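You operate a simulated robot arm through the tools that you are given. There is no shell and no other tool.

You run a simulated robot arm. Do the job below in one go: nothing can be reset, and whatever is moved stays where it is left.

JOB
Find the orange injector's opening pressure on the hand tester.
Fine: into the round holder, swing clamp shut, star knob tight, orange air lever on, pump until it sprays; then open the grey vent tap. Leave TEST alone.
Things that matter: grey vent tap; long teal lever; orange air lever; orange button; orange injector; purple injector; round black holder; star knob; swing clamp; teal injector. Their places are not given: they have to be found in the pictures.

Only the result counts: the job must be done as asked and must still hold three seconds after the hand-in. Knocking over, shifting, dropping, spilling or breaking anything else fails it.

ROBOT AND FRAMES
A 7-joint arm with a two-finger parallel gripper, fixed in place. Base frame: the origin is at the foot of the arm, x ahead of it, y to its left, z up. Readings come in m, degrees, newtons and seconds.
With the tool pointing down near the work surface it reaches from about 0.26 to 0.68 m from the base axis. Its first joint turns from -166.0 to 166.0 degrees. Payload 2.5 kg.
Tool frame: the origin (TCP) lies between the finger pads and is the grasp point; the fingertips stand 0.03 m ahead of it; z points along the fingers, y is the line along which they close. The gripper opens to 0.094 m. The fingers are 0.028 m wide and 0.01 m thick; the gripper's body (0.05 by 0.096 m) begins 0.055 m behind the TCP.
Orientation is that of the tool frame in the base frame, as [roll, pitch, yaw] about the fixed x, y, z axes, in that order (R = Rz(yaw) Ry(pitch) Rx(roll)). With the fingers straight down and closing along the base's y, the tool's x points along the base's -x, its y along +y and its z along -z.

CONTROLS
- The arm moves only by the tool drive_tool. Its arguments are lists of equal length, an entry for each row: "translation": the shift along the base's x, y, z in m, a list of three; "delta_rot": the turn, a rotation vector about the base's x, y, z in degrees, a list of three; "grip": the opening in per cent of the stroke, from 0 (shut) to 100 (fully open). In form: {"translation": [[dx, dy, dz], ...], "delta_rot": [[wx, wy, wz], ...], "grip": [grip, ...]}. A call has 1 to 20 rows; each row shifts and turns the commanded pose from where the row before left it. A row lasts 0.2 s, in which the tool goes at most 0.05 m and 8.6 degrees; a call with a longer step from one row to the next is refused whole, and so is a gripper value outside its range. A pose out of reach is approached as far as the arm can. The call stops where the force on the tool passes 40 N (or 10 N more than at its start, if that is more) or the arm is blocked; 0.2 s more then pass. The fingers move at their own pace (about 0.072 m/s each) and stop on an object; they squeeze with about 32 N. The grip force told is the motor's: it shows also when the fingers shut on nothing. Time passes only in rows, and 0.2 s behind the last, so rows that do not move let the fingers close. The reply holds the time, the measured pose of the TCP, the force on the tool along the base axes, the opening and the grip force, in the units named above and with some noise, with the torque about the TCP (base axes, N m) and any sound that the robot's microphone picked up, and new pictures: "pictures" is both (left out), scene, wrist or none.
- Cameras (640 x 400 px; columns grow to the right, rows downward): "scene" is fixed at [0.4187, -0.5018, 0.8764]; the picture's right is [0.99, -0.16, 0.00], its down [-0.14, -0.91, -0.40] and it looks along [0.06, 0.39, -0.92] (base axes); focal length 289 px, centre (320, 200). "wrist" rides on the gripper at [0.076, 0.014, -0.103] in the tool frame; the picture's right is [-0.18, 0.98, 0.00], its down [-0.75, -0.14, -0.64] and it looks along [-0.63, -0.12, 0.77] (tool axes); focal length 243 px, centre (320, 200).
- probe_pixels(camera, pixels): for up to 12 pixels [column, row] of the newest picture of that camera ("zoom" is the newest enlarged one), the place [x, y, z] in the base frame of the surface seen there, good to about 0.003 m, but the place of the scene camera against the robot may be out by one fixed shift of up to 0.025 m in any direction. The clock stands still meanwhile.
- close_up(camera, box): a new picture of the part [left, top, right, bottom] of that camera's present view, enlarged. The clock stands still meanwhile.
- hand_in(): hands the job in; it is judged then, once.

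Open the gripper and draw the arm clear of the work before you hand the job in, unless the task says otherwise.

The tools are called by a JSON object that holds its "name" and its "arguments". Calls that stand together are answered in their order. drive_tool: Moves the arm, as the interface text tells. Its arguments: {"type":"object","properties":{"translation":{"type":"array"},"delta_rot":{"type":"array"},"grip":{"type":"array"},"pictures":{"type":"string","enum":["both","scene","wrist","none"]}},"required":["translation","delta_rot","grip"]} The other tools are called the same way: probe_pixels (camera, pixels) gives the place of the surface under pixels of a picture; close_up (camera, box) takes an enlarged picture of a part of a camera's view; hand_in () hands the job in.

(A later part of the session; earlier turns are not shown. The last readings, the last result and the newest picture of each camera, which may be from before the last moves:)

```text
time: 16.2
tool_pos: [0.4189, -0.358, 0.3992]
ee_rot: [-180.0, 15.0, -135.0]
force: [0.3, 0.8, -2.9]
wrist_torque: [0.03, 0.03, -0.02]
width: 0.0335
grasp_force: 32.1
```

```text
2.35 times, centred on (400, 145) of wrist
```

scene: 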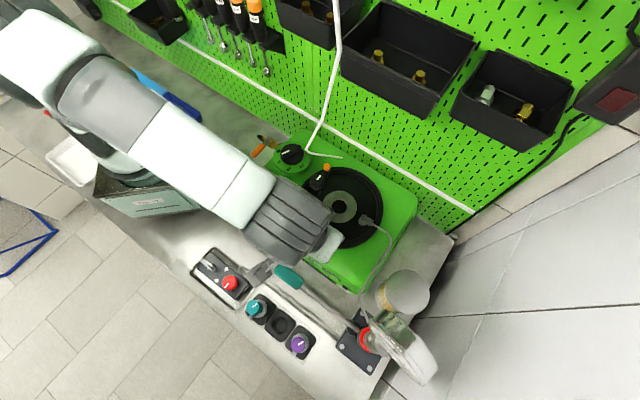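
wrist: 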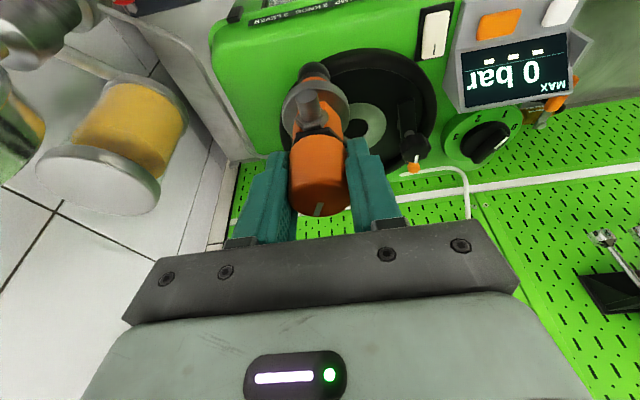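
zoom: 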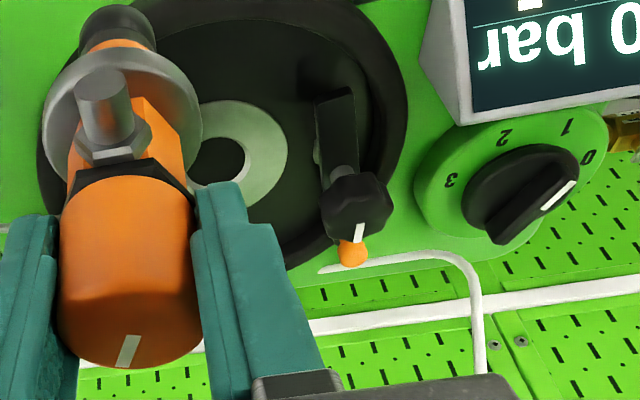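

Half of the hole is still covered. I'll shift a bit further out and up for a full view.

{"name": "probe_pixels", "arguments": {"camera": "wrist", "pixels": [[100, 170], [130, 110], [60, 20]]}}

{"name": "drive_tool", "arguments": {"translation": [[0.01, -0.03, 0.02], [0.015, -0.025, 0.01], [0, 0, 0]], "delta_rot": [[0, 0, 0], [0, 0, 0], [0, 0, 0]], "grip": [20, 20, 20], "pictures": "wrist"}}

{"name": "close_up", "arguments": {"camera": "wrist", "box": [340, 90, 440, 170]}}

```text
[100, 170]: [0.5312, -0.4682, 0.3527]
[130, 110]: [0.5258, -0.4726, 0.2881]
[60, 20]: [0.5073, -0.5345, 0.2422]
```

```text
time: 17.0
tool_pos: [0.4438, -0.4153, 0.4317]
ee_rot: [179.9, 15.0, -135.0]
force: [-0.3, 0.5, -3.6]
wrist_torque: [0.0, -0.02, -0.01]
width: 0.0334
grasp_force: 32.1
```

wrist: 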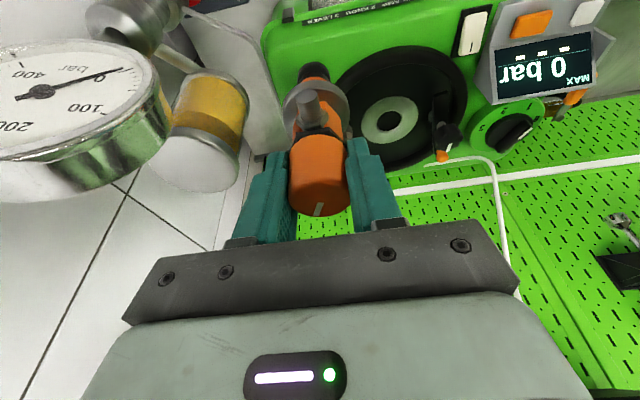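

```text
5.00 times, centred on (390, 130) of wrist
```

zoom: 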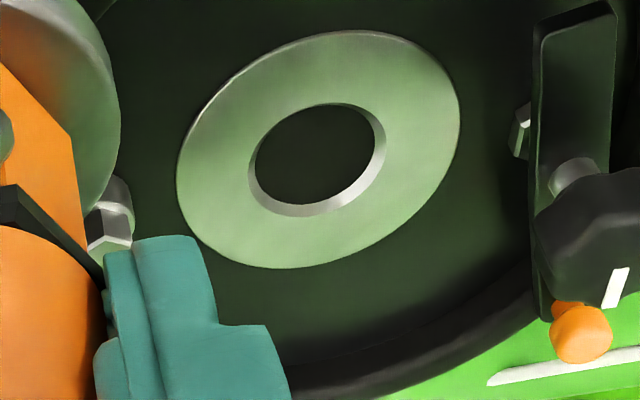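

The full ring and hole are visible in this zoom (hole centre near (318,158)). I'll probe opposite points of ring and hole edges, and the beam and knob.

{"name": "probe_pixels", "arguments": {"camera": "zoom", "pixels": [[183, 180], [455, 112], [365, 35], [275, 263], [225, 95], [405, 205], [250, 180], [386, 135], [340, 103], [290, 214], [318, 155]]}}

{"name": "probe_pixels", "arguments": {"camera": "zoom", "pixels": [[545, 30], [605, 15], [545, 180], [600, 150], [575, 175], [600, 220], [615, 285], [580, 330], [520, 130], [545, 300], [110, 215], [125, 190]]}}

```text
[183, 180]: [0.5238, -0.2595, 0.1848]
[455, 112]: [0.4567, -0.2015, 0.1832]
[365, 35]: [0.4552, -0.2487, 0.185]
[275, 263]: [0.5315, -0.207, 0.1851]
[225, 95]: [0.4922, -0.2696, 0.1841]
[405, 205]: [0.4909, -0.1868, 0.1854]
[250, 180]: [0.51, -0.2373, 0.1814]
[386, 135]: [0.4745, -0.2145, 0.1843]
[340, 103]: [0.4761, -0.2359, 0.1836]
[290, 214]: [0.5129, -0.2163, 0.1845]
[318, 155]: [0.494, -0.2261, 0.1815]
```

```text
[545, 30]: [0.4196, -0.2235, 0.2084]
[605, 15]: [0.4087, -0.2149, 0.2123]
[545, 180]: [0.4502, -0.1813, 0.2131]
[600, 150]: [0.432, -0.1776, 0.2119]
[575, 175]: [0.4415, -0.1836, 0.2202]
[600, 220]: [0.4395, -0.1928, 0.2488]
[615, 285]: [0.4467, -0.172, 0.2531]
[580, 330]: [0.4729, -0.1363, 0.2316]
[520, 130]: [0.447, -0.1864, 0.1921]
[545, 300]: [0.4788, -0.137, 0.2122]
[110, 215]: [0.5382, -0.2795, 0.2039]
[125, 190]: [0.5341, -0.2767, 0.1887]
```

Hole centre averages (0.493,-0.228), radius ≈0.021, ring top z≈0.185. I'll move the injector above the hole at z≈0.36 and check alignment.

{"name": "drive_tool", "arguments": {"translation": [[0.005, 0.04, 0], [0.012, 0.045, -0.01], [0.012, 0.045, -0.01], [0.012, 0.04, -0.02], [0.008, 0.017, -0.03], [0, 0, 0], [0, 0, 0]], "delta_rot": [[0, 0, 0], [0, 0, 0], [0, 0, 0], [0, 0, 0], [0, 0, 0], [0, 0, 0], [0, 0, 0]], "grip": [20, 20, 20, 20, 20, 20, 20]}}

{"name": "close_up", "arguments": {"camera": "wrist", "box": [200, 40, 440, 230]}}

{"name": "close_up", "arguments": {"camera": "scene", "box": [240, 120, 400, 260]}}

```text
time: 18.6
tool_pos: [0.489, -0.2253, 0.3639]
ee_rot: [-180.0, 15.0, -135.0]
force: [-0.1, -0.4, -3.1]
wrist_torque: [-0.01, 0.01, -0.01]
width: 0.0333
grasp_force: 31.9
```

scene: 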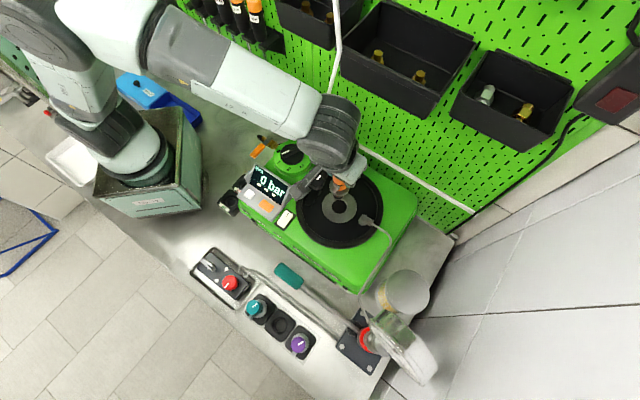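
wrist: 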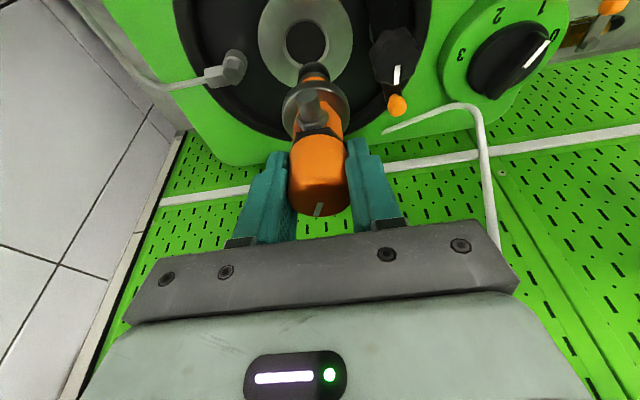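

```text
2.11 times, centred on (320, 135) of wrist
```

zoom: 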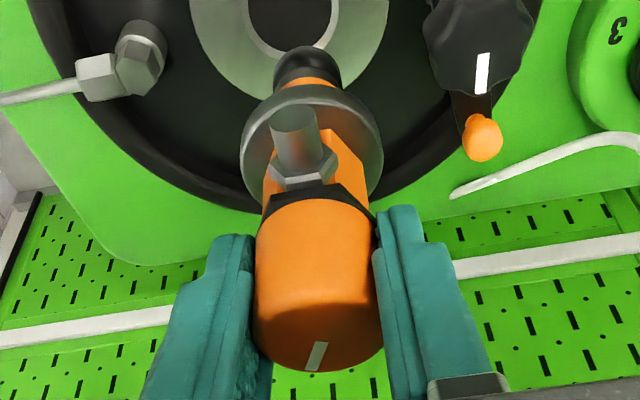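

```text
2.86 times, centred on (320, 190) of scene
```

zoom: 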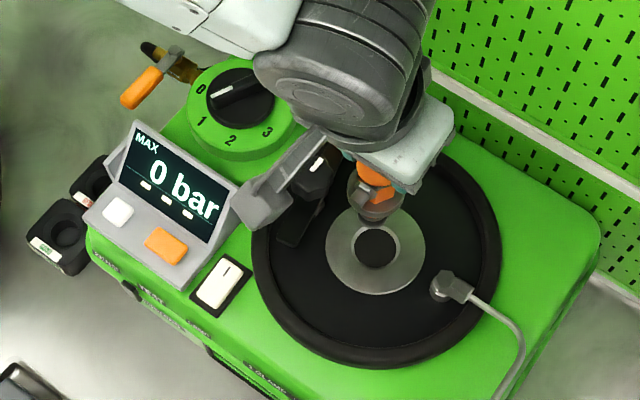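

The spigot tip (313,68) is just above the hole (306,42) in the wrist view. I'll lower about 6 cm with small correction and recheck alignment.

{"name": "drive_tool", "arguments": {"translation": [[0.002, -0.001, -0.02], [0, 0, -0.02], [0, 0, -0.015], [0, 0, 0], [0, 0, 0]], "delta_rot": [[0, 0, 0], [0, 0, 0], [0, 0, 0], [0, 0, 0], [0, 0, 0]], "grip": [20, 20, 20, 20, 20]}}

{"name": "close_up", "arguments": {"camera": "wrist", "box": [230, 0, 410, 140]}}

{"name": "close_up", "arguments": {"camera": "scene", "box": [300, 150, 400, 240]}}

```text
time: 19.8
tool_pos: [0.4905, -0.2261, 0.3063]
ee_rot: [-180.0, 15.0, -134.9]
force: [0.2, -0.2, -2.5]
wrist_torque: [-0.05, -0.02, -0.03]
width: 0.0331
grasp_force: 31.4
```

scene: 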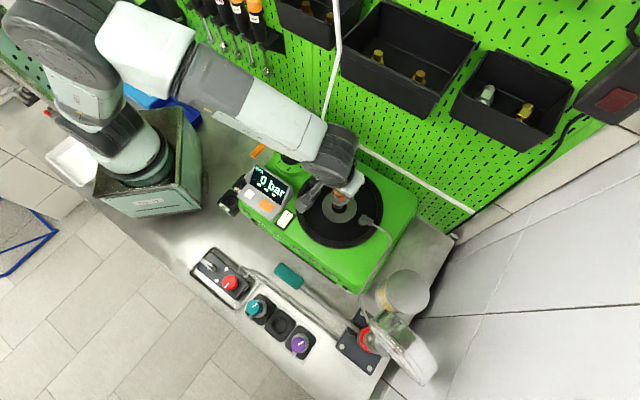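
wrist: 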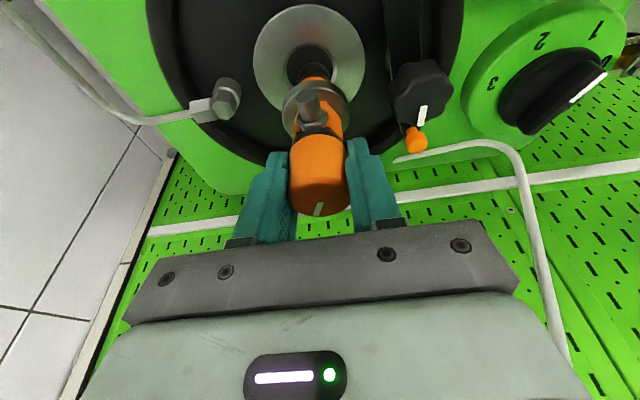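

```text
2.86 times, centred on (320, 70) of wrist
```

zoom: 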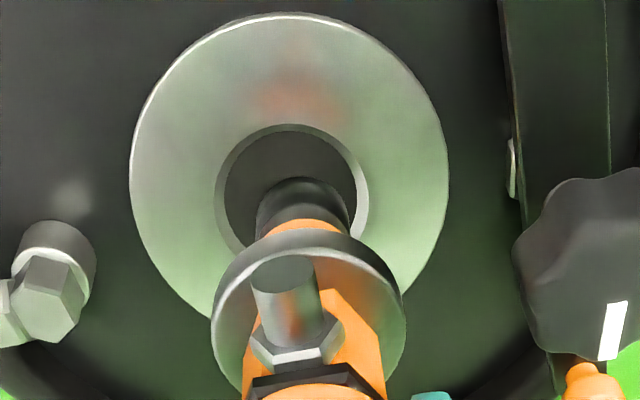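

```text
4.44 times, centred on (350, 195) of scene
```

zoom: 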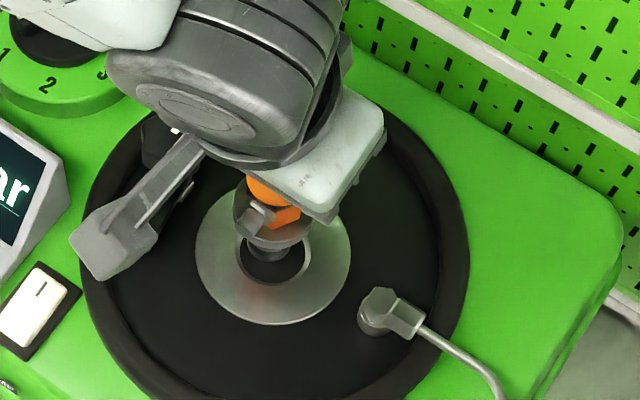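

The tip is now roughly 8 mm above the ring but may be a few mm off-centre. I'll probe ring rim points again from this closer view to refine the centre.

{"name": "close_up", "arguments": {"camera": "wrist", "box": [250, 0, 370, 90]}}

{"name": "probe_pixels", "arguments": {"camera": "wrist", "pixels": [[255, 60], [364, 60], [310, 6], [268, 90], [352, 90], [274, 25], [346, 25], [283, 60], [337, 60], [309, 44], [300, 55], [314, 66]]}}

```text
4.44 times, centred on (310, 45) of wrist
```

zoom: 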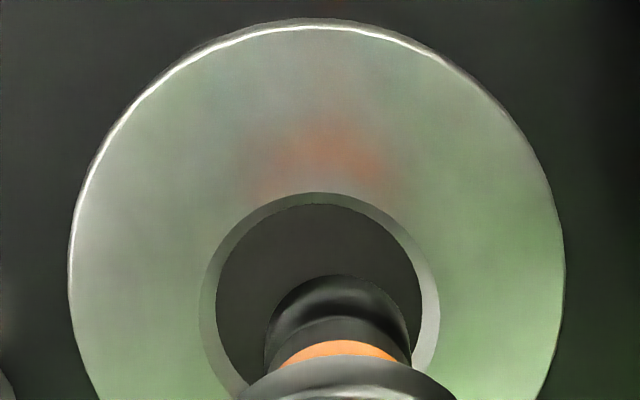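

```text
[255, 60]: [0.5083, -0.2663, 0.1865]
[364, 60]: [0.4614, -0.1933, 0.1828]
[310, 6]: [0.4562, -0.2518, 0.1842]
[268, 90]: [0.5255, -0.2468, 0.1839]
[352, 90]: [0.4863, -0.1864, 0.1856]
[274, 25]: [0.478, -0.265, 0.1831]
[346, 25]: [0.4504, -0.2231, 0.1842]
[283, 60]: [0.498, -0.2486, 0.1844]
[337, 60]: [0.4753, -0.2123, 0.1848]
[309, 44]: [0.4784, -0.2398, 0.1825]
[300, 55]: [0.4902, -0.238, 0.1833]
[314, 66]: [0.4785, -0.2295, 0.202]
```

The hole centre projects about 3–4 px left of the spigot's axis, meaning a ~3 mm shift toward -45° is needed. I'll apply that and lower slowly in small steps.

{"name": "drive_tool", "arguments": {"translation": [[0.002, -0.002, 0], [0, 0, -0.005], [0, 0, -0.005], [0, 0, -0.005], [0, 0, -0.005], [0, 0, 0]], "delta_rot": [[0, 0, 0], [0, 0, 0], [0, 0, 0], [0, 0, 0], [0, 0, 0], [0, 0, 0]], "grip": [20, 20, 20, 20, 20, 20], "pictures": "wrist"}}

{"name": "close_up", "arguments": {"camera": "wrist", "box": [240, 0, 400, 110]}}

```text
time: 21.2
tool_pos: [0.4953, -0.2297, 0.2858]
ee_rot: [180.0, 15.0, -135.0]
force: [-0.2, -0.3, -2.7]
wrist_torque: [0.0, -0.01, 0.0]
width: 0.0334
grasp_force: 32.4
```

wrist: 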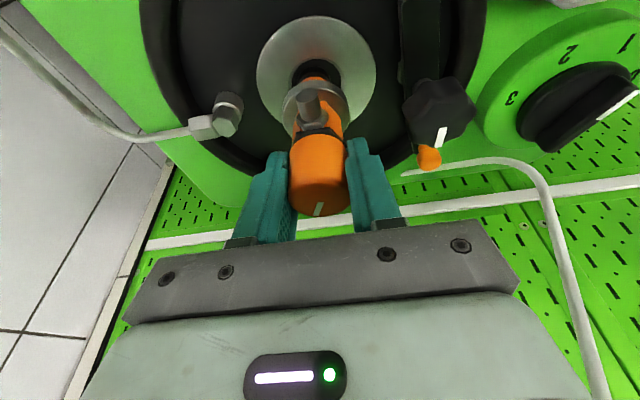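

```text
3.64 times, centred on (320, 55) of wrist
```

zoom: 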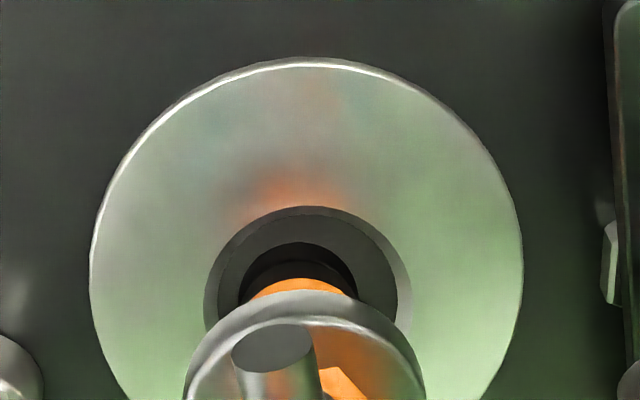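

The tip is entering the hole without contact force. I'll nudge back 1.5 mm and keep lowering gently, watching for seating force.

{"name": "drive_tool", "arguments": {"translation": [[-0.001, 0.001, -0.004], [0, 0, -0.005], [0, 0, -0.005], [0, 0, -0.005], [0, 0, 0]], "delta_rot": [[0, 0, 0], [0, 0, 0], [0, 0, 0], [0, 0, 0], [0, 0, 0]], "grip": [20, 20, 20, 20, 20], "pictures": "wrist"}}

{"name": "close_up", "arguments": {"camera": "wrist", "box": [240, 0, 400, 110]}}

```text
time: 22.4
tool_pos: [0.4925, -0.2282, 0.2663]
ee_rot: [-180.0, 15.0, -135.0]
force: [-0.2, -0.1, -2.8]
wrist_torque: [-0.01, 0.01, 0.0]
width: 0.0333
grasp_force: 32.1
```

wrist: 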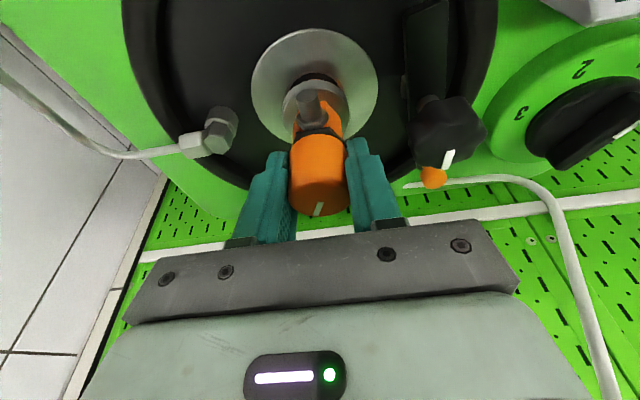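

```text
3.64 times, centred on (320, 55) of wrist
```

zoom: 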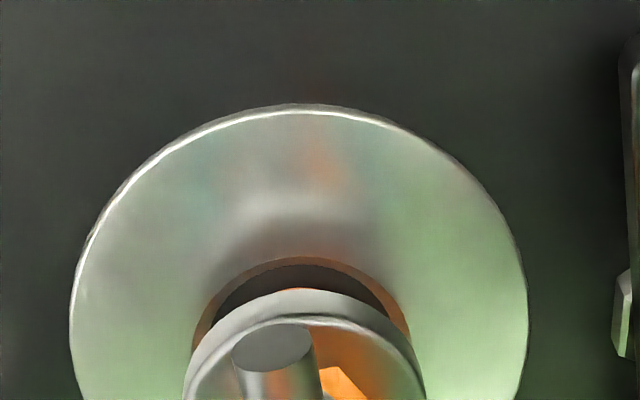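

Still free of contact at z=0.266. I'll continue lowering in small steps until it seats.

{"name": "drive_tool", "arguments": {"translation": [[0, 0, -0.005], [0, 0, -0.005], [0, 0, -0.004], [0, 0, -0.003], [0, 0, 0], [0, 0, 0]], "delta_rot": [[0, 0, 0], [0, 0, 0], [0, 0, 0], [0, 0, 0], [0, 0, 0], [0, 0, 0]], "grip": [20, 20, 20, 20, 20, 20], "pictures": "wrist"}}

{"name": "close_up", "arguments": {"camera": "wrist", "box": [240, 20, 400, 130]}}

```text
time: 23.8
tool_pos: [0.4928, -0.2275, 0.2507]
ee_rot: [-179.8, 15.1, -134.9]
force: [-2.0, 6.4, 34.1]
wrist_torque: [0.39, 0.24, -0.04]
width: 0.0334
grasp_force: 32.5
```

wrist: 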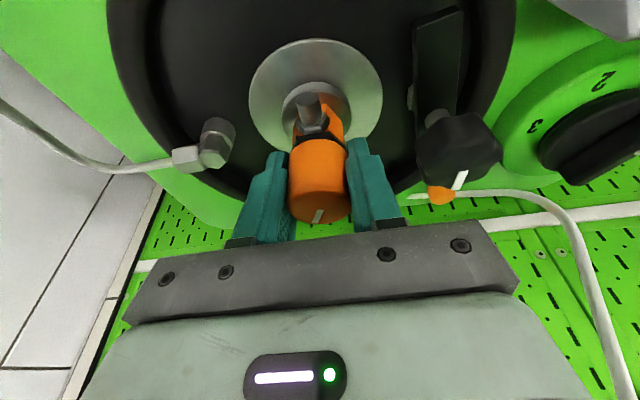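

```text
3.64 times, centred on (320, 75) of wrist
```

zoom: 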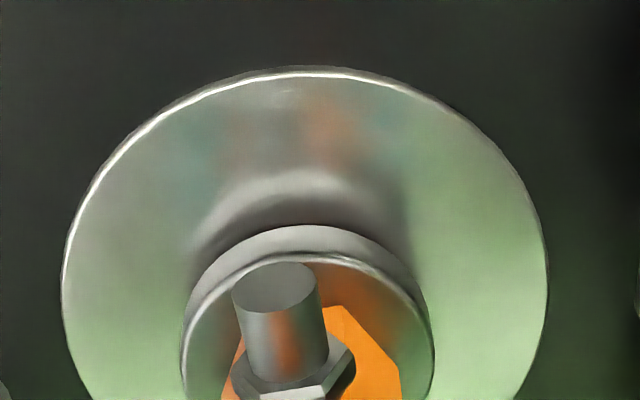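

34 N upward at z=0.2507: the flange has seated on the ring. I'll ease up slightly, then open the fingers and lift off.

{"name": "drive_tool", "arguments": {"translation": [[0, 0, 0.002], [0, 0, 0], [0, 0, 0], [0, 0, 0]], "delta_rot": [[0, 0, 0], [0, 0, 0], [0, 0, 0], [0, 0, 0]], "grip": [20, 20, 50, 55], "pictures": "wrist"}}

```text
time: 24.8
tool_pos: [0.4907, -0.2285, 0.2511]
ee_rot: [179.9, 15.0, -135.0]
force: [-0.1, 0.1, -0.2]
wrist_torque: [-0.01, 0.0, 0.01]
width: 0.0519
grasp_force: 0.0
```

wrist: 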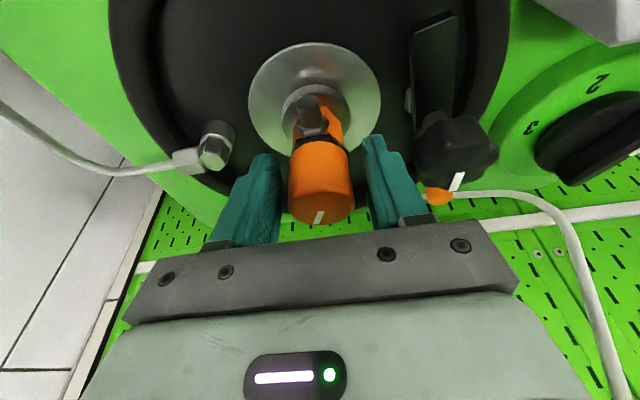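

Released cleanly and the injector stands in the holder. I'll lift straight up, then back off toward -x,-y to view clamp and injector.

{"name": "drive_tool", "arguments": {"translation": [[0, 0, 0.03], [0, 0, 0.03], [0, 0, 0.03], [-0.02, -0.02, 0.03], [-0.03, -0.03, 0], [-0.02, -0.03, 0], [0, 0, 0]], "delta_rot": [[0, 0, 0], [0, 0, 0], [0, 0, 0], [0, 0, 0], [0, 0, 0], [0, 0, 0], [0, 0, 0]], "grip": [55, 55, 55, 55, 55, 55, 55]}}

{"name": "close_up", "arguments": {"camera": "wrist", "box": [220, 60, 480, 240]}}

{"name": "close_up", "arguments": {"camera": "scene", "box": [280, 150, 400, 250]}}

```text
time: 26.4
tool_pos: [0.4253, -0.3109, 0.3716]
ee_rot: [-179.9, 15.1, -135.1]
force: [0.6, -0.1, 0.1]
wrist_torque: [0.02, 0.0, 0.0]
width: 0.0517
grasp_force: 0.1
```

scene: 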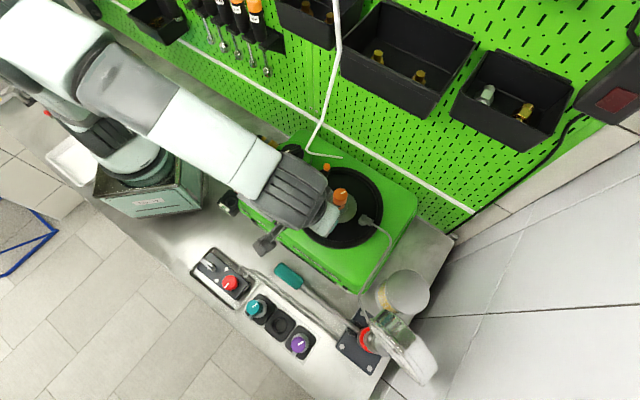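
wrist: 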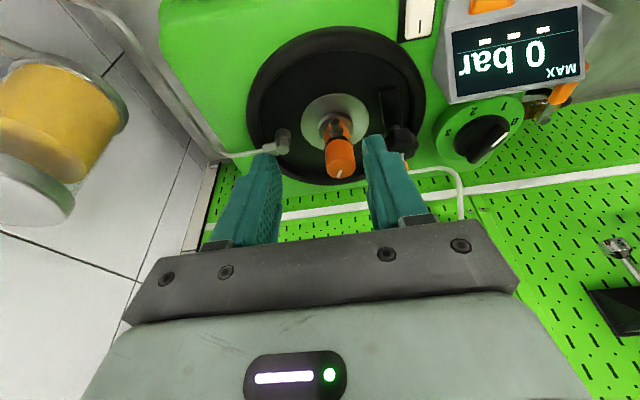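

```text
2.22 times, centred on (350, 150) of wrist
```

zoom: 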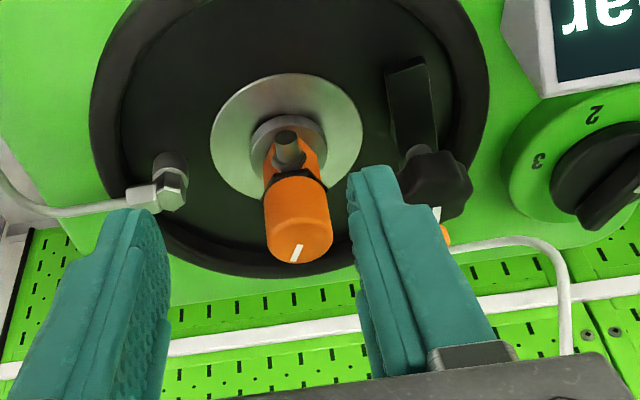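

```text
4.00 times, centred on (340, 200) of scene
```

zoom: 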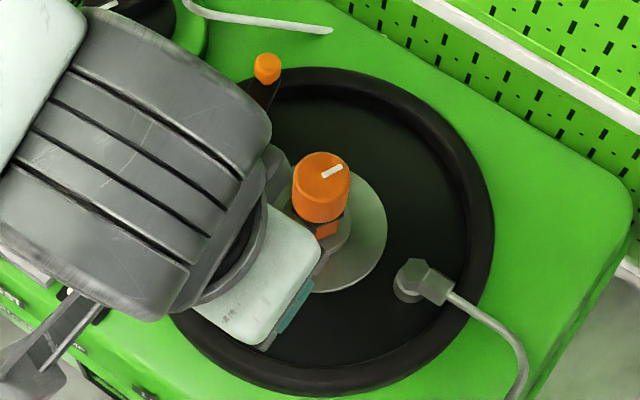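

The injector is seated and upright. The tube makes the orange ball awkward to reach, so I'll push the beam's free end (A) from the display side; first I'll check heights there (lamp switch, display corner, rim, beam) and the seated flange.

{"name": "close_up", "arguments": {"camera": "wrist", "box": [330, 10, 490, 120]}}

{"name": "probe_pixels", "arguments": {"camera": "wrist", "pixels": [[420, 15], [412, 40], [450, 100], [395, 40], [418, 80], [385, 90], [400, 90], [405, 105], [340, 172], [340, 122], [336, 130], [352, 125]]}}

```text
3.64 times, centred on (410, 65) of wrist
```

zoom: 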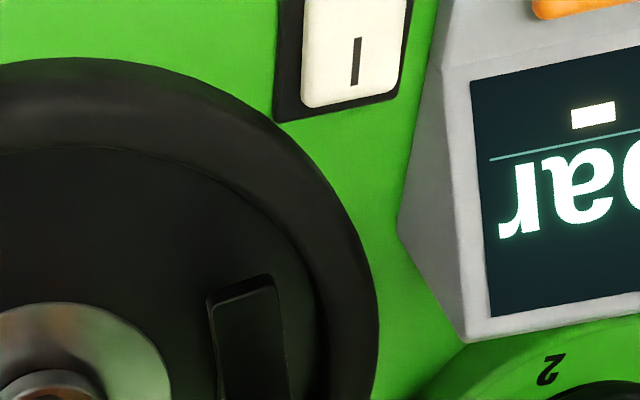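

```text
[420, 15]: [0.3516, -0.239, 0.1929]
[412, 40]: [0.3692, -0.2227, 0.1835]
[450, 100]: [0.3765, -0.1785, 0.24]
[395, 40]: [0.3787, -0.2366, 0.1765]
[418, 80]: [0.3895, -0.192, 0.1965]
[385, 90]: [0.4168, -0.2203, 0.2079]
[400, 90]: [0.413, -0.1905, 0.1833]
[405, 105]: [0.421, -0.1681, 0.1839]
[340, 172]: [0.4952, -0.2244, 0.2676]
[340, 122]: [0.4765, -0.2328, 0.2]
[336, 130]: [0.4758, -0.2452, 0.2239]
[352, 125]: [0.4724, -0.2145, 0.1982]
```

Flange top is at z≈0.199, cap top 0.268, stub 0.224, rim ≈0.197–0.2, beam top 0.212. I'll close the fingers and come down beside the beam's A end on the display side at TCP ≈(0.388,-0.202), first stopping at z=0.28.

{"name": "drive_tool", "arguments": {"translation": [[-0.012, 0.03, 0], [-0.012, 0.04, -0.01], [-0.013, 0.039, -0.03], [0, 0, -0.03], [0, 0, -0.02], [0, 0, 0], [0, 0, 0]], "delta_rot": [[0, 0, 0], [0, 0, 0], [0, 0, 0], [0, 0, 0], [0, 0, 0], [0, 0, 0], [0, 0, 0]], "grip": [0, 0, 0, 0, 0, 0, 0]}}

{"name": "close_up", "arguments": {"camera": "wrist", "box": [220, 60, 460, 230]}}

```text
refused: row 3 steps farther than a row can; nothing moved
```

```text
2.35 times, centred on (340, 145) of wrist
```

zoom: 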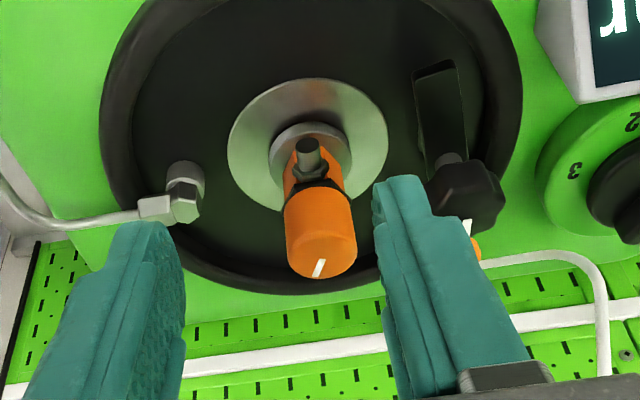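

One row was a hair too long; I'll resend with smaller steps.

{"name": "drive_tool", "arguments": {"translation": [[-0.012, 0.03, 0], [-0.012, 0.035, -0.01], [-0.013, 0.03, -0.025], [0, 0.014, -0.03], [0, 0, -0.025], [0, 0, 0], [0, 0, 0]], "delta_rot": [[0, 0, 0], [0, 0, 0], [0, 0, 0], [0, 0, 0], [0, 0, 0], [0, 0, 0], [0, 0, 0]], "grip": [0, 0, 0, 0, 0, 0, 0]}}

{"name": "close_up", "arguments": {"camera": "wrist", "box": [220, 60, 460, 230]}}

```text
time: 28.0
tool_pos: [0.3864, -0.1964, 0.2809]
ee_rot: [-180.0, 15.0, -135.0]
force: [-0.4, 0.2, 0.3]
wrist_torque: [-0.02, 0.01, 0.01]
width: 0.0
grasp_force: 32.3
```

scene: 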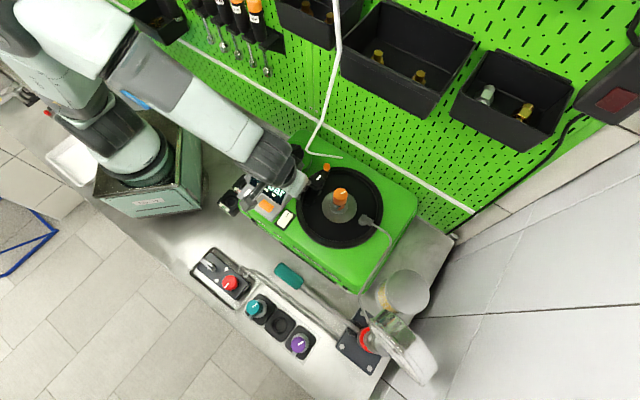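
wrist: 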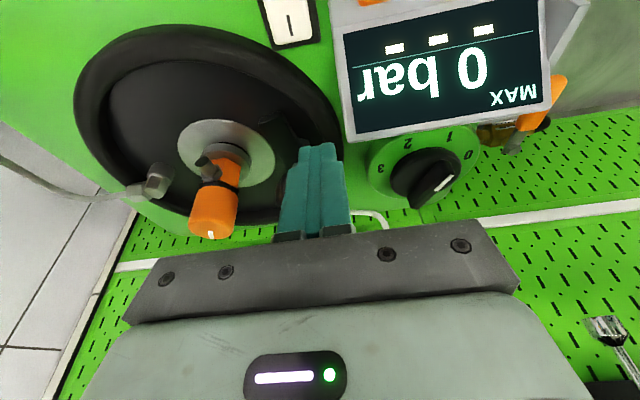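

```text
2.35 times, centred on (340, 145) of wrist
```

zoom: 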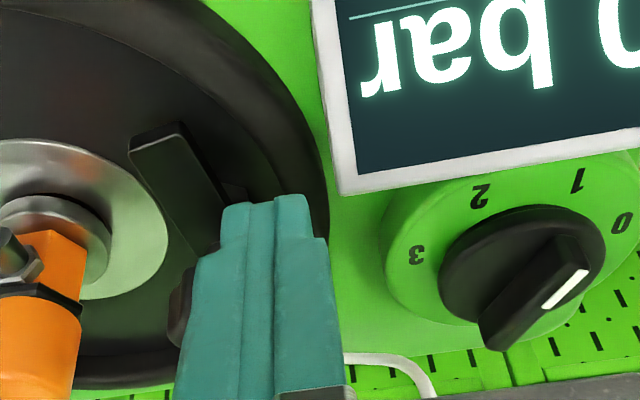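

The closed fingers are above the rim between beam and display. I'll lower to TCP z≈0.237 (tips just above the rim).

{"name": "drive_tool", "arguments": {"translation": [[0.001, -0.002, -0.02], [0, 0, -0.015], [0, 0, -0.008], [0, 0, 0], [0, 0, 0]], "delta_rot": [[0, 0, 0], [0, 0, 0], [0, 0, 0], [0, 0, 0], [0, 0, 0]], "grip": [0, 0, 0, 0, 0]}}

{"name": "close_up", "arguments": {"camera": "wrist", "box": [220, 60, 460, 230]}}

{"name": "close_up", "arguments": {"camera": "scene", "box": [260, 150, 380, 240]}}

```text
time: 29.2
tool_pos: [0.3882, -0.1997, 0.2378]
ee_rot: [179.9, 15.0, -135.0]
force: [0.6, 1.0, -1.0]
wrist_torque: [0.02, -0.03, 0.01]
width: 0.0
grasp_force: 31.7
```

scene: 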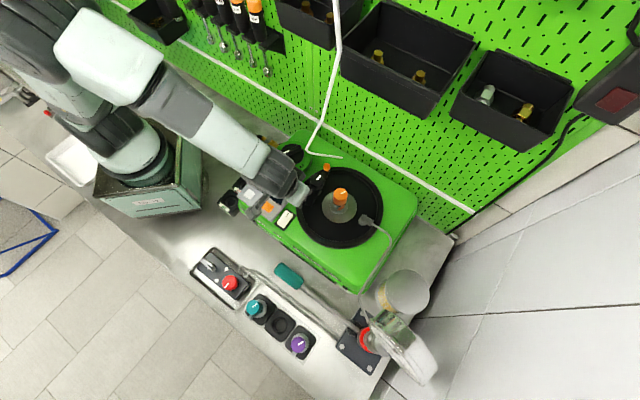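
wrist: 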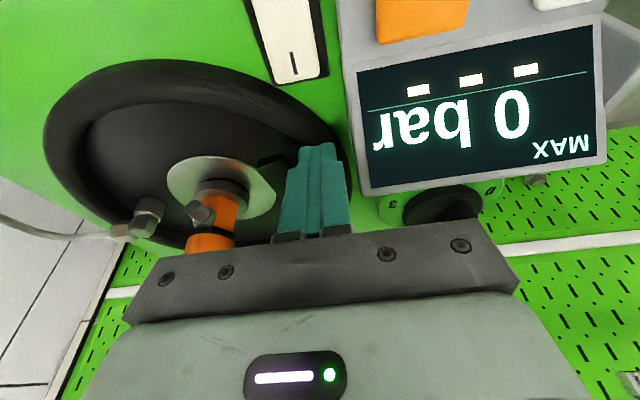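

```text
2.35 times, centred on (340, 145) of wrist
```

zoom: 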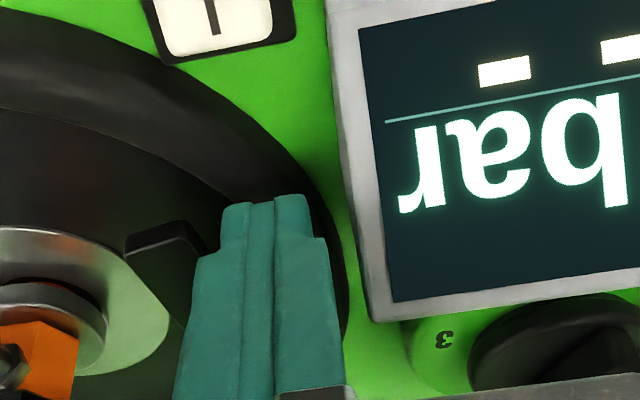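

```text
4.44 times, centred on (320, 195) of scene
```

zoom: 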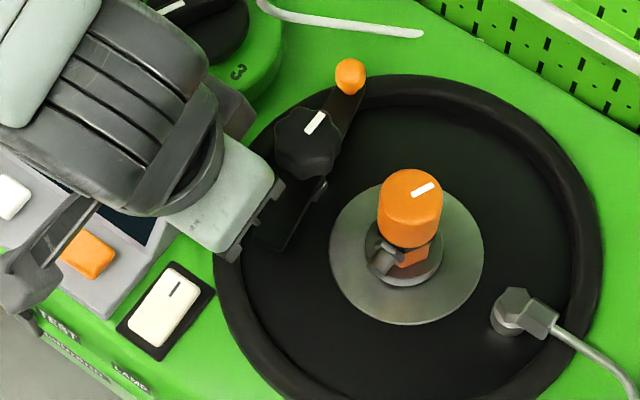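

The fingertips are in place beside the beam with no force. I'll push the A end along an arc around the pivot (0.443,-0.174), first about 40°.

{"name": "drive_tool", "arguments": {"translation": [[0.0043, -0.0061, 0], [0.0048, -0.0054, 0], [0.0055, -0.0046, 0], [0.0059, -0.0036, 0], [0.0058, -0.0037, 0], [0, 0, 0]], "delta_rot": [[0, 0, 0], [0, 0, 0], [0, 0, 0], [0, 0, 0], [0, 0, 0], [0, 0, 0]], "grip": [0, 0, 0, 0, 0, 0]}}

{"name": "close_up", "arguments": {"camera": "scene", "box": [260, 150, 380, 240]}}

{"name": "close_up", "arguments": {"camera": "wrist", "box": [220, 60, 460, 230]}}

```text
time: 30.6
tool_pos: [0.4123, -0.2245, 0.2393]
ee_rot: [179.9, 15.0, -134.9]
force: [0.8, 2.6, 4.5]
wrist_torque: [0.04, -0.06, 0.05]
width: 0.0
grasp_force: 31.7
```

scene: 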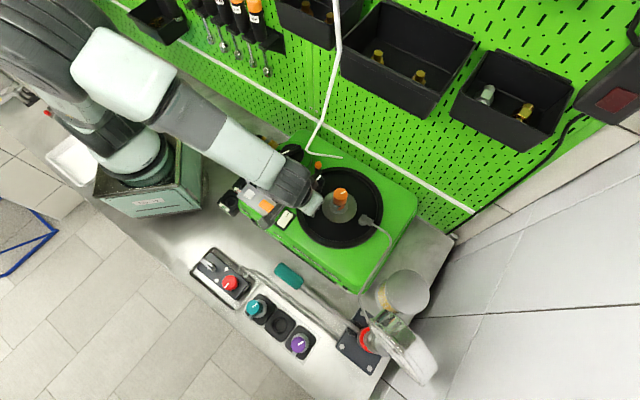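
wrist: 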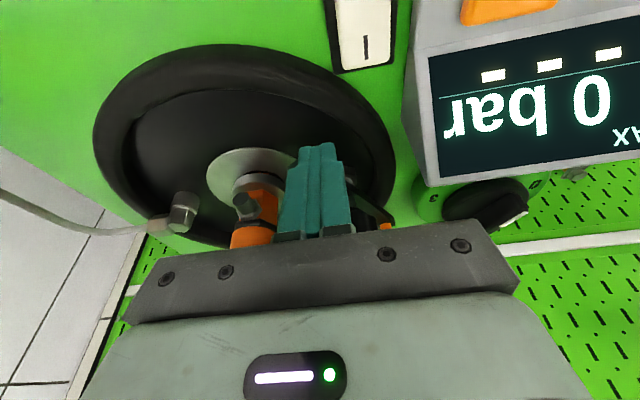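

```text
4.44 times, centred on (320, 195) of scene
```

zoom: 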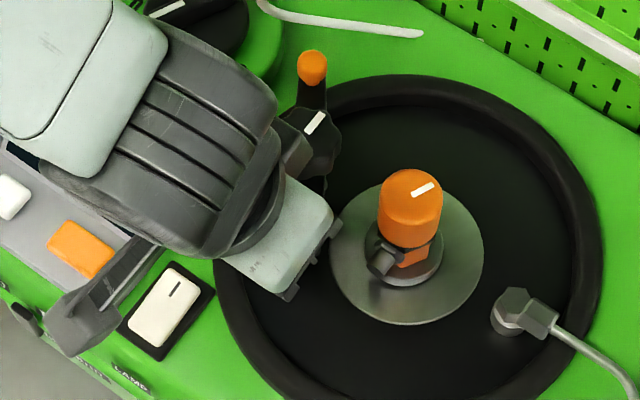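

```text
2.35 times, centred on (340, 145) of wrist
```

zoom: 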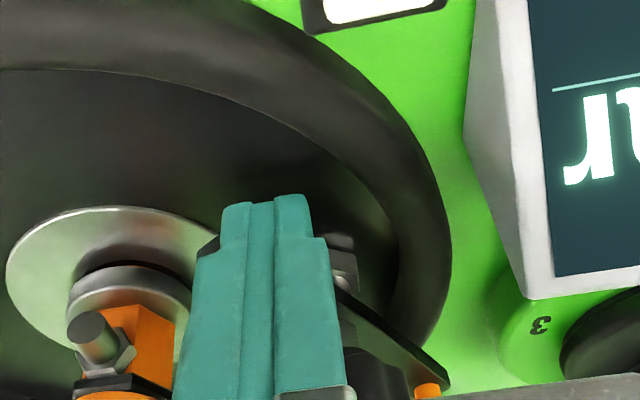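

The ball moved from (350,75) to (313,65) in the zoom, so the beam is swinging the right way. I'll continue the arc another ~40°.

{"name": "drive_tool", "arguments": {"translation": [[0.0078, -0.0029, 0], [0.007, -0.001, 0], [0.0069, -0.001, 0], [0.007, 0, 0], [0.0052, 0.0007, 0], [0, 0, 0]], "delta_rot": [[0, 0, 0], [0, 0, 0], [0, 0, 0], [0, 0, 0], [0, 0, 0], [0, 0, 0]], "grip": [0, 0, 0, 0, 0, 0]}}

{"name": "close_up", "arguments": {"camera": "scene", "box": [260, 150, 380, 240]}}

{"name": "close_up", "arguments": {"camera": "wrist", "box": [220, 60, 460, 230]}}

```text
time: 32.0
tool_pos: [0.4473, -0.2293, 0.2395]
ee_rot: [-179.9, 15.0, -134.9]
force: [2.1, -8.1, 11.9]
wrist_torque: [-0.21, -0.14, -0.09]
width: 0.0
grasp_force: 32.7
```

scene: 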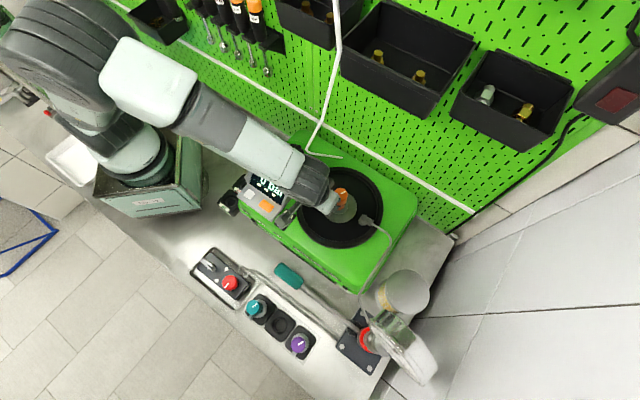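
wrist: 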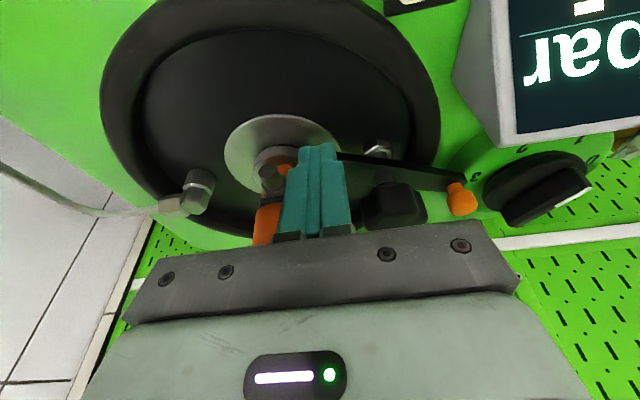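

```text
4.44 times, centred on (320, 195) of scene
```

zoom: 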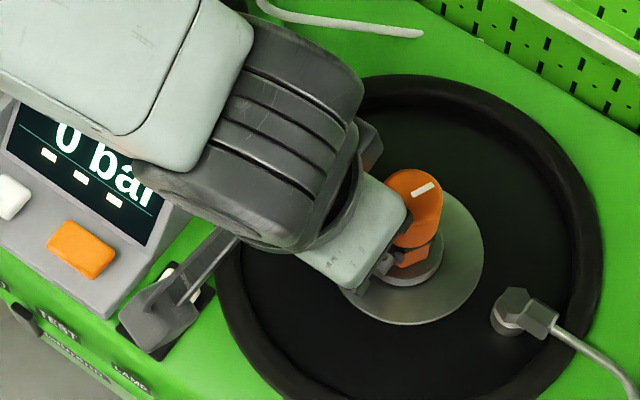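

```text
2.35 times, centred on (340, 145) of wrist
```

zoom: 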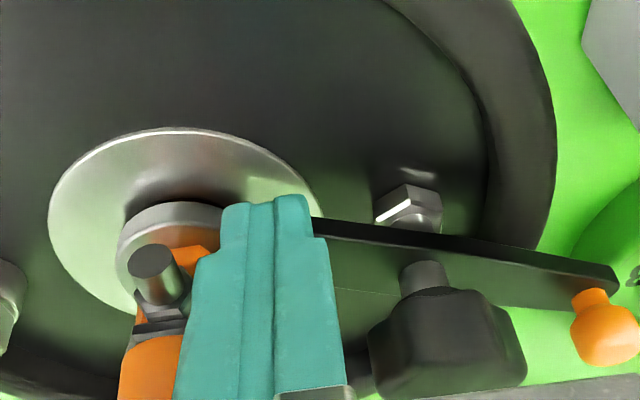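

The beam now points almost at the injector, but 12 N upward suggests the tilted fingertip is riding onto the beam's top. I'll back off toward (-x,-y), drop 10 mm, and look.

{"name": "drive_tool", "arguments": {"translation": [[-0.007, -0.007, 0.0], [0, 0, -0.005], [0, 0, -0.0045], [0, 0, 0]], "delta_rot": [[0, 0, 0], [0, 0, 0], [0, 0, 0], [0, 0, 0]], "grip": [0, 0, 0, 0], "pictures": "wrist"}}

{"name": "close_up", "arguments": {"camera": "wrist", "box": [220, 60, 500, 240]}}

{"name": "probe_pixels", "arguments": {"camera": "wrist", "pixels": [[460, 195], [440, 175], [395, 162], [355, 158], [350, 170], [430, 190], [375, 150], [285, 160], [265, 205]]}}

```text
time: 32.5
tool_pos: [0.4419, -0.2304, 0.2385]
ee_rot: [180.0, 15.3, -134.6]
force: [0.3, 1.9, 6.2]
wrist_torque: [0.07, -0.01, 0.0]
width: 0.0
grasp_force: 32.1
stopped in row 2: the force on the tool passed its limit at 54 N (the readings are from after the stop); the commanded pose is now the measured one
```

wrist: 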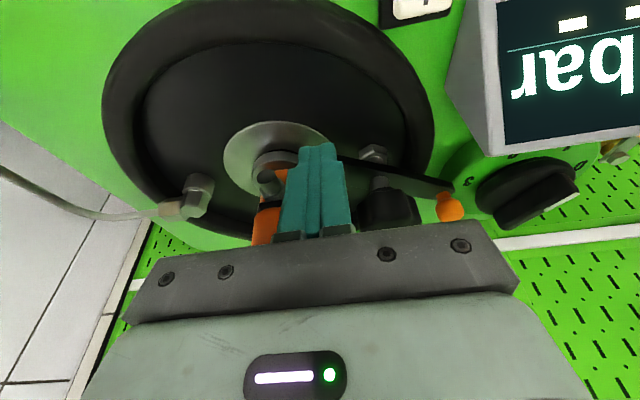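

```text
2.22 times, centred on (360, 150) of wrist
```

zoom: 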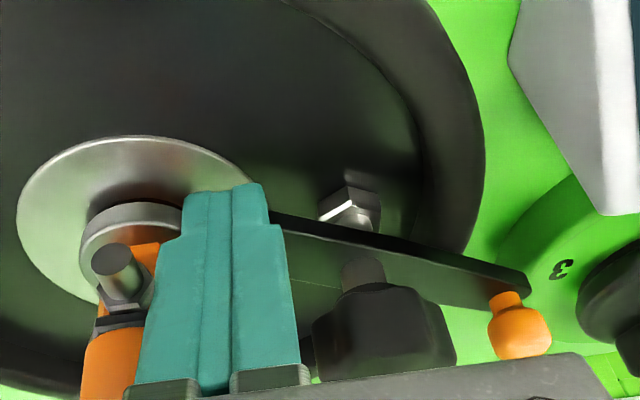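

```text
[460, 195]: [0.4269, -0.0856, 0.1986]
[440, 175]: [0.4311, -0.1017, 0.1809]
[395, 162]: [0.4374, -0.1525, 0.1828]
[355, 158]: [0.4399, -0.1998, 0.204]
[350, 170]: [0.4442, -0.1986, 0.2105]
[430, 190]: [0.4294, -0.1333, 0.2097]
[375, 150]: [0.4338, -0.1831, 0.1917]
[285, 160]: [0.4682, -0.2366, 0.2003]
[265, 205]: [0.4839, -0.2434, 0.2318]
```

Lowering pressed on the beam (54 N stop), so the fingertip was still over it; beam is at ~109°/289°. I'll raise, back off 22 mm in -x, and lower well clear of the beam.

{"name": "drive_tool", "arguments": {"translation": [[0, 0, 0.01], [-0.012, -0.0005, 0], [-0.011, -0.0005, 0], [0, 0, -0.01], [0, 0, -0.008], [0, 0, -0.004], [0, 0, 0]], "delta_rot": [[0, 0, 0], [0, 0, 0], [0, 0, 0], [0, 0, 0], [0, 0, 0], [0, 0, 0], [0, 0, 0]], "grip": [0, 0, 0, 0, 0, 0, 0], "pictures": "wrist"}}

{"name": "close_up", "arguments": {"camera": "wrist", "box": [220, 60, 500, 240]}}

```text
time: 34.1
tool_pos: [0.419, -0.2314, 0.2275]
ee_rot: [179.9, 15.3, -134.6]
force: [0.2, 0.2, 0.7]
wrist_torque: [0.01, -0.03, 0.0]
width: 0.0001
grasp_force: 31.9
```

wrist: 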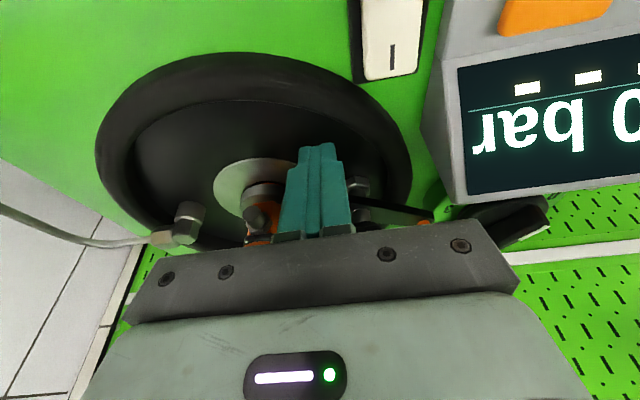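

```text
2.22 times, centred on (360, 150) of wrist
```

zoom: 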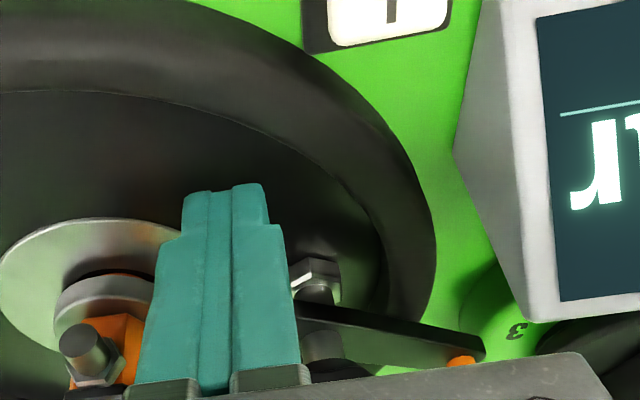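

Now at z=0.2275 beside the beam with no force. I'll push it the remaining ~20° along the arc.

{"name": "drive_tool", "arguments": {"translation": [[0.006, 0.0006, 0], [0.006, 0.0008, 0], [0.006, 0.001, 0], [0.005, 0.001, 0], [0.004, 0.001, 0], [0, 0, 0]], "delta_rot": [[0, 0, 0], [0, 0, 0], [0, 0, 0], [0, 0, 0], [0, 0, 0], [0, 0, 0]], "grip": [0, 0, 0, 0, 0, 0], "pictures": "wrist"}}

{"name": "close_up", "arguments": {"camera": "wrist", "box": [220, 60, 500, 240]}}

```text
time: 35.5
tool_pos: [0.4449, -0.2276, 0.226]
ee_rot: [179.9, 15.3, -134.6]
force: [0.1, -0.2, 0.1]
wrist_torque: [0.01, 0.02, 0.04]
width: 0.0
grasp_force: 31.9
```

wrist: 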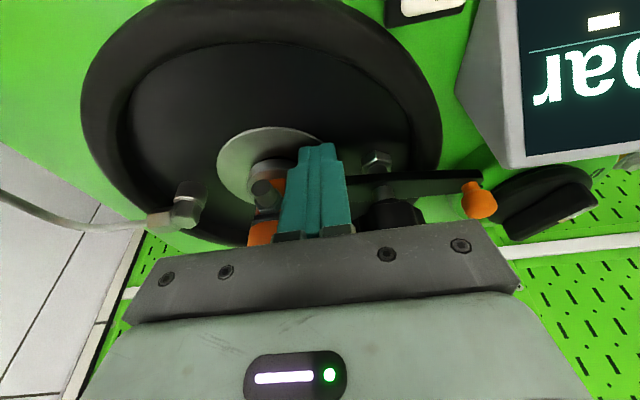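

```text
2.22 times, centred on (360, 150) of wrist
```

zoom: 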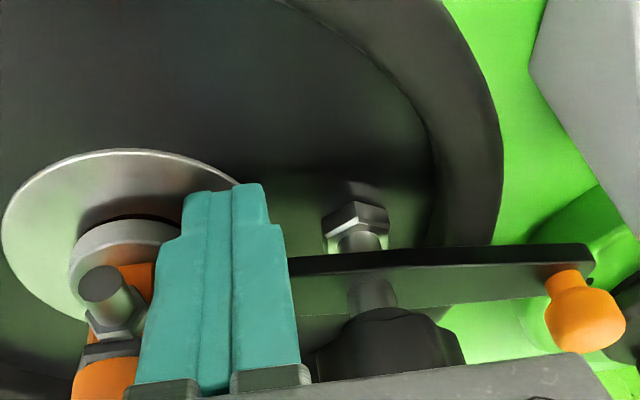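

The beam swung further and now lies nearly along the line to the injector, with no force. I'll push a few more millimetres to find the stop.

{"name": "drive_tool", "arguments": {"translation": [[0.0025, 0.0015, 0], [0.0025, 0.0018, 0], [0.002, 0.0018, 0], [0, 0, 0]], "delta_rot": [[0, 0, 0], [0, 0, 0], [0, 0, 0], [0, 0, 0]], "grip": [0, 0, 0, 0], "pictures": "wrist"}}

{"name": "close_up", "arguments": {"camera": "wrist", "box": [220, 60, 500, 240]}}

{"name": "probe_pixels", "arguments": {"camera": "wrist", "pixels": [[360, 185], [400, 185], [450, 185], [475, 195], [375, 160]]}}

```text
time: 36.5
tool_pos: [0.452, -0.2221, 0.2251]
ee_rot: [179.7, 15.4, -134.6]
force: [-1.9, -2.6, -1.0]
wrist_torque: [-0.04, 0.03, 0.05]
width: 0.0001
grasp_force: 31.9
```

wrist: 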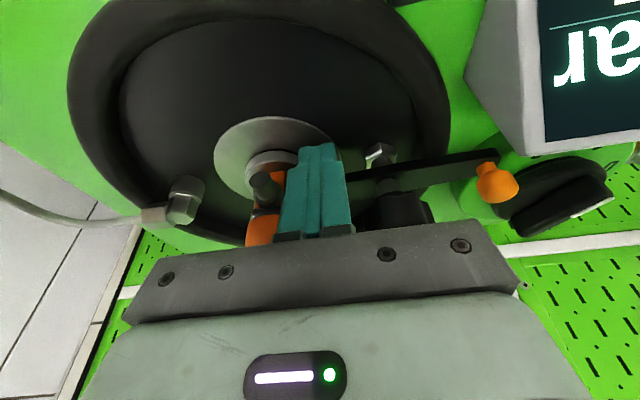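

```text
2.22 times, centred on (360, 150) of wrist
```

zoom: 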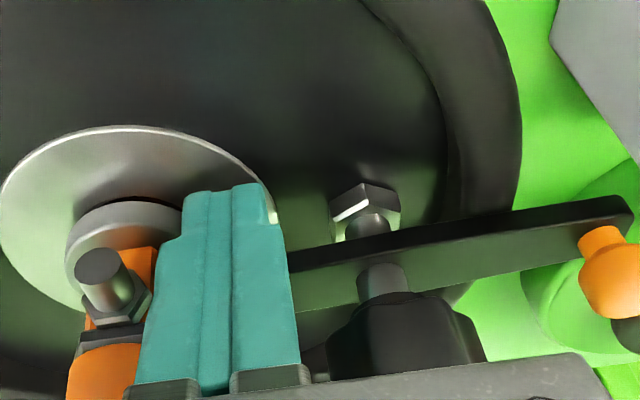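

```text
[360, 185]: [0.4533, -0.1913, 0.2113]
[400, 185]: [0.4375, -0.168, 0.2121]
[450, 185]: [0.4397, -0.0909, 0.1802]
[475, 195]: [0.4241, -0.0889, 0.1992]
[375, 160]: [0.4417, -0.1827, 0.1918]
```

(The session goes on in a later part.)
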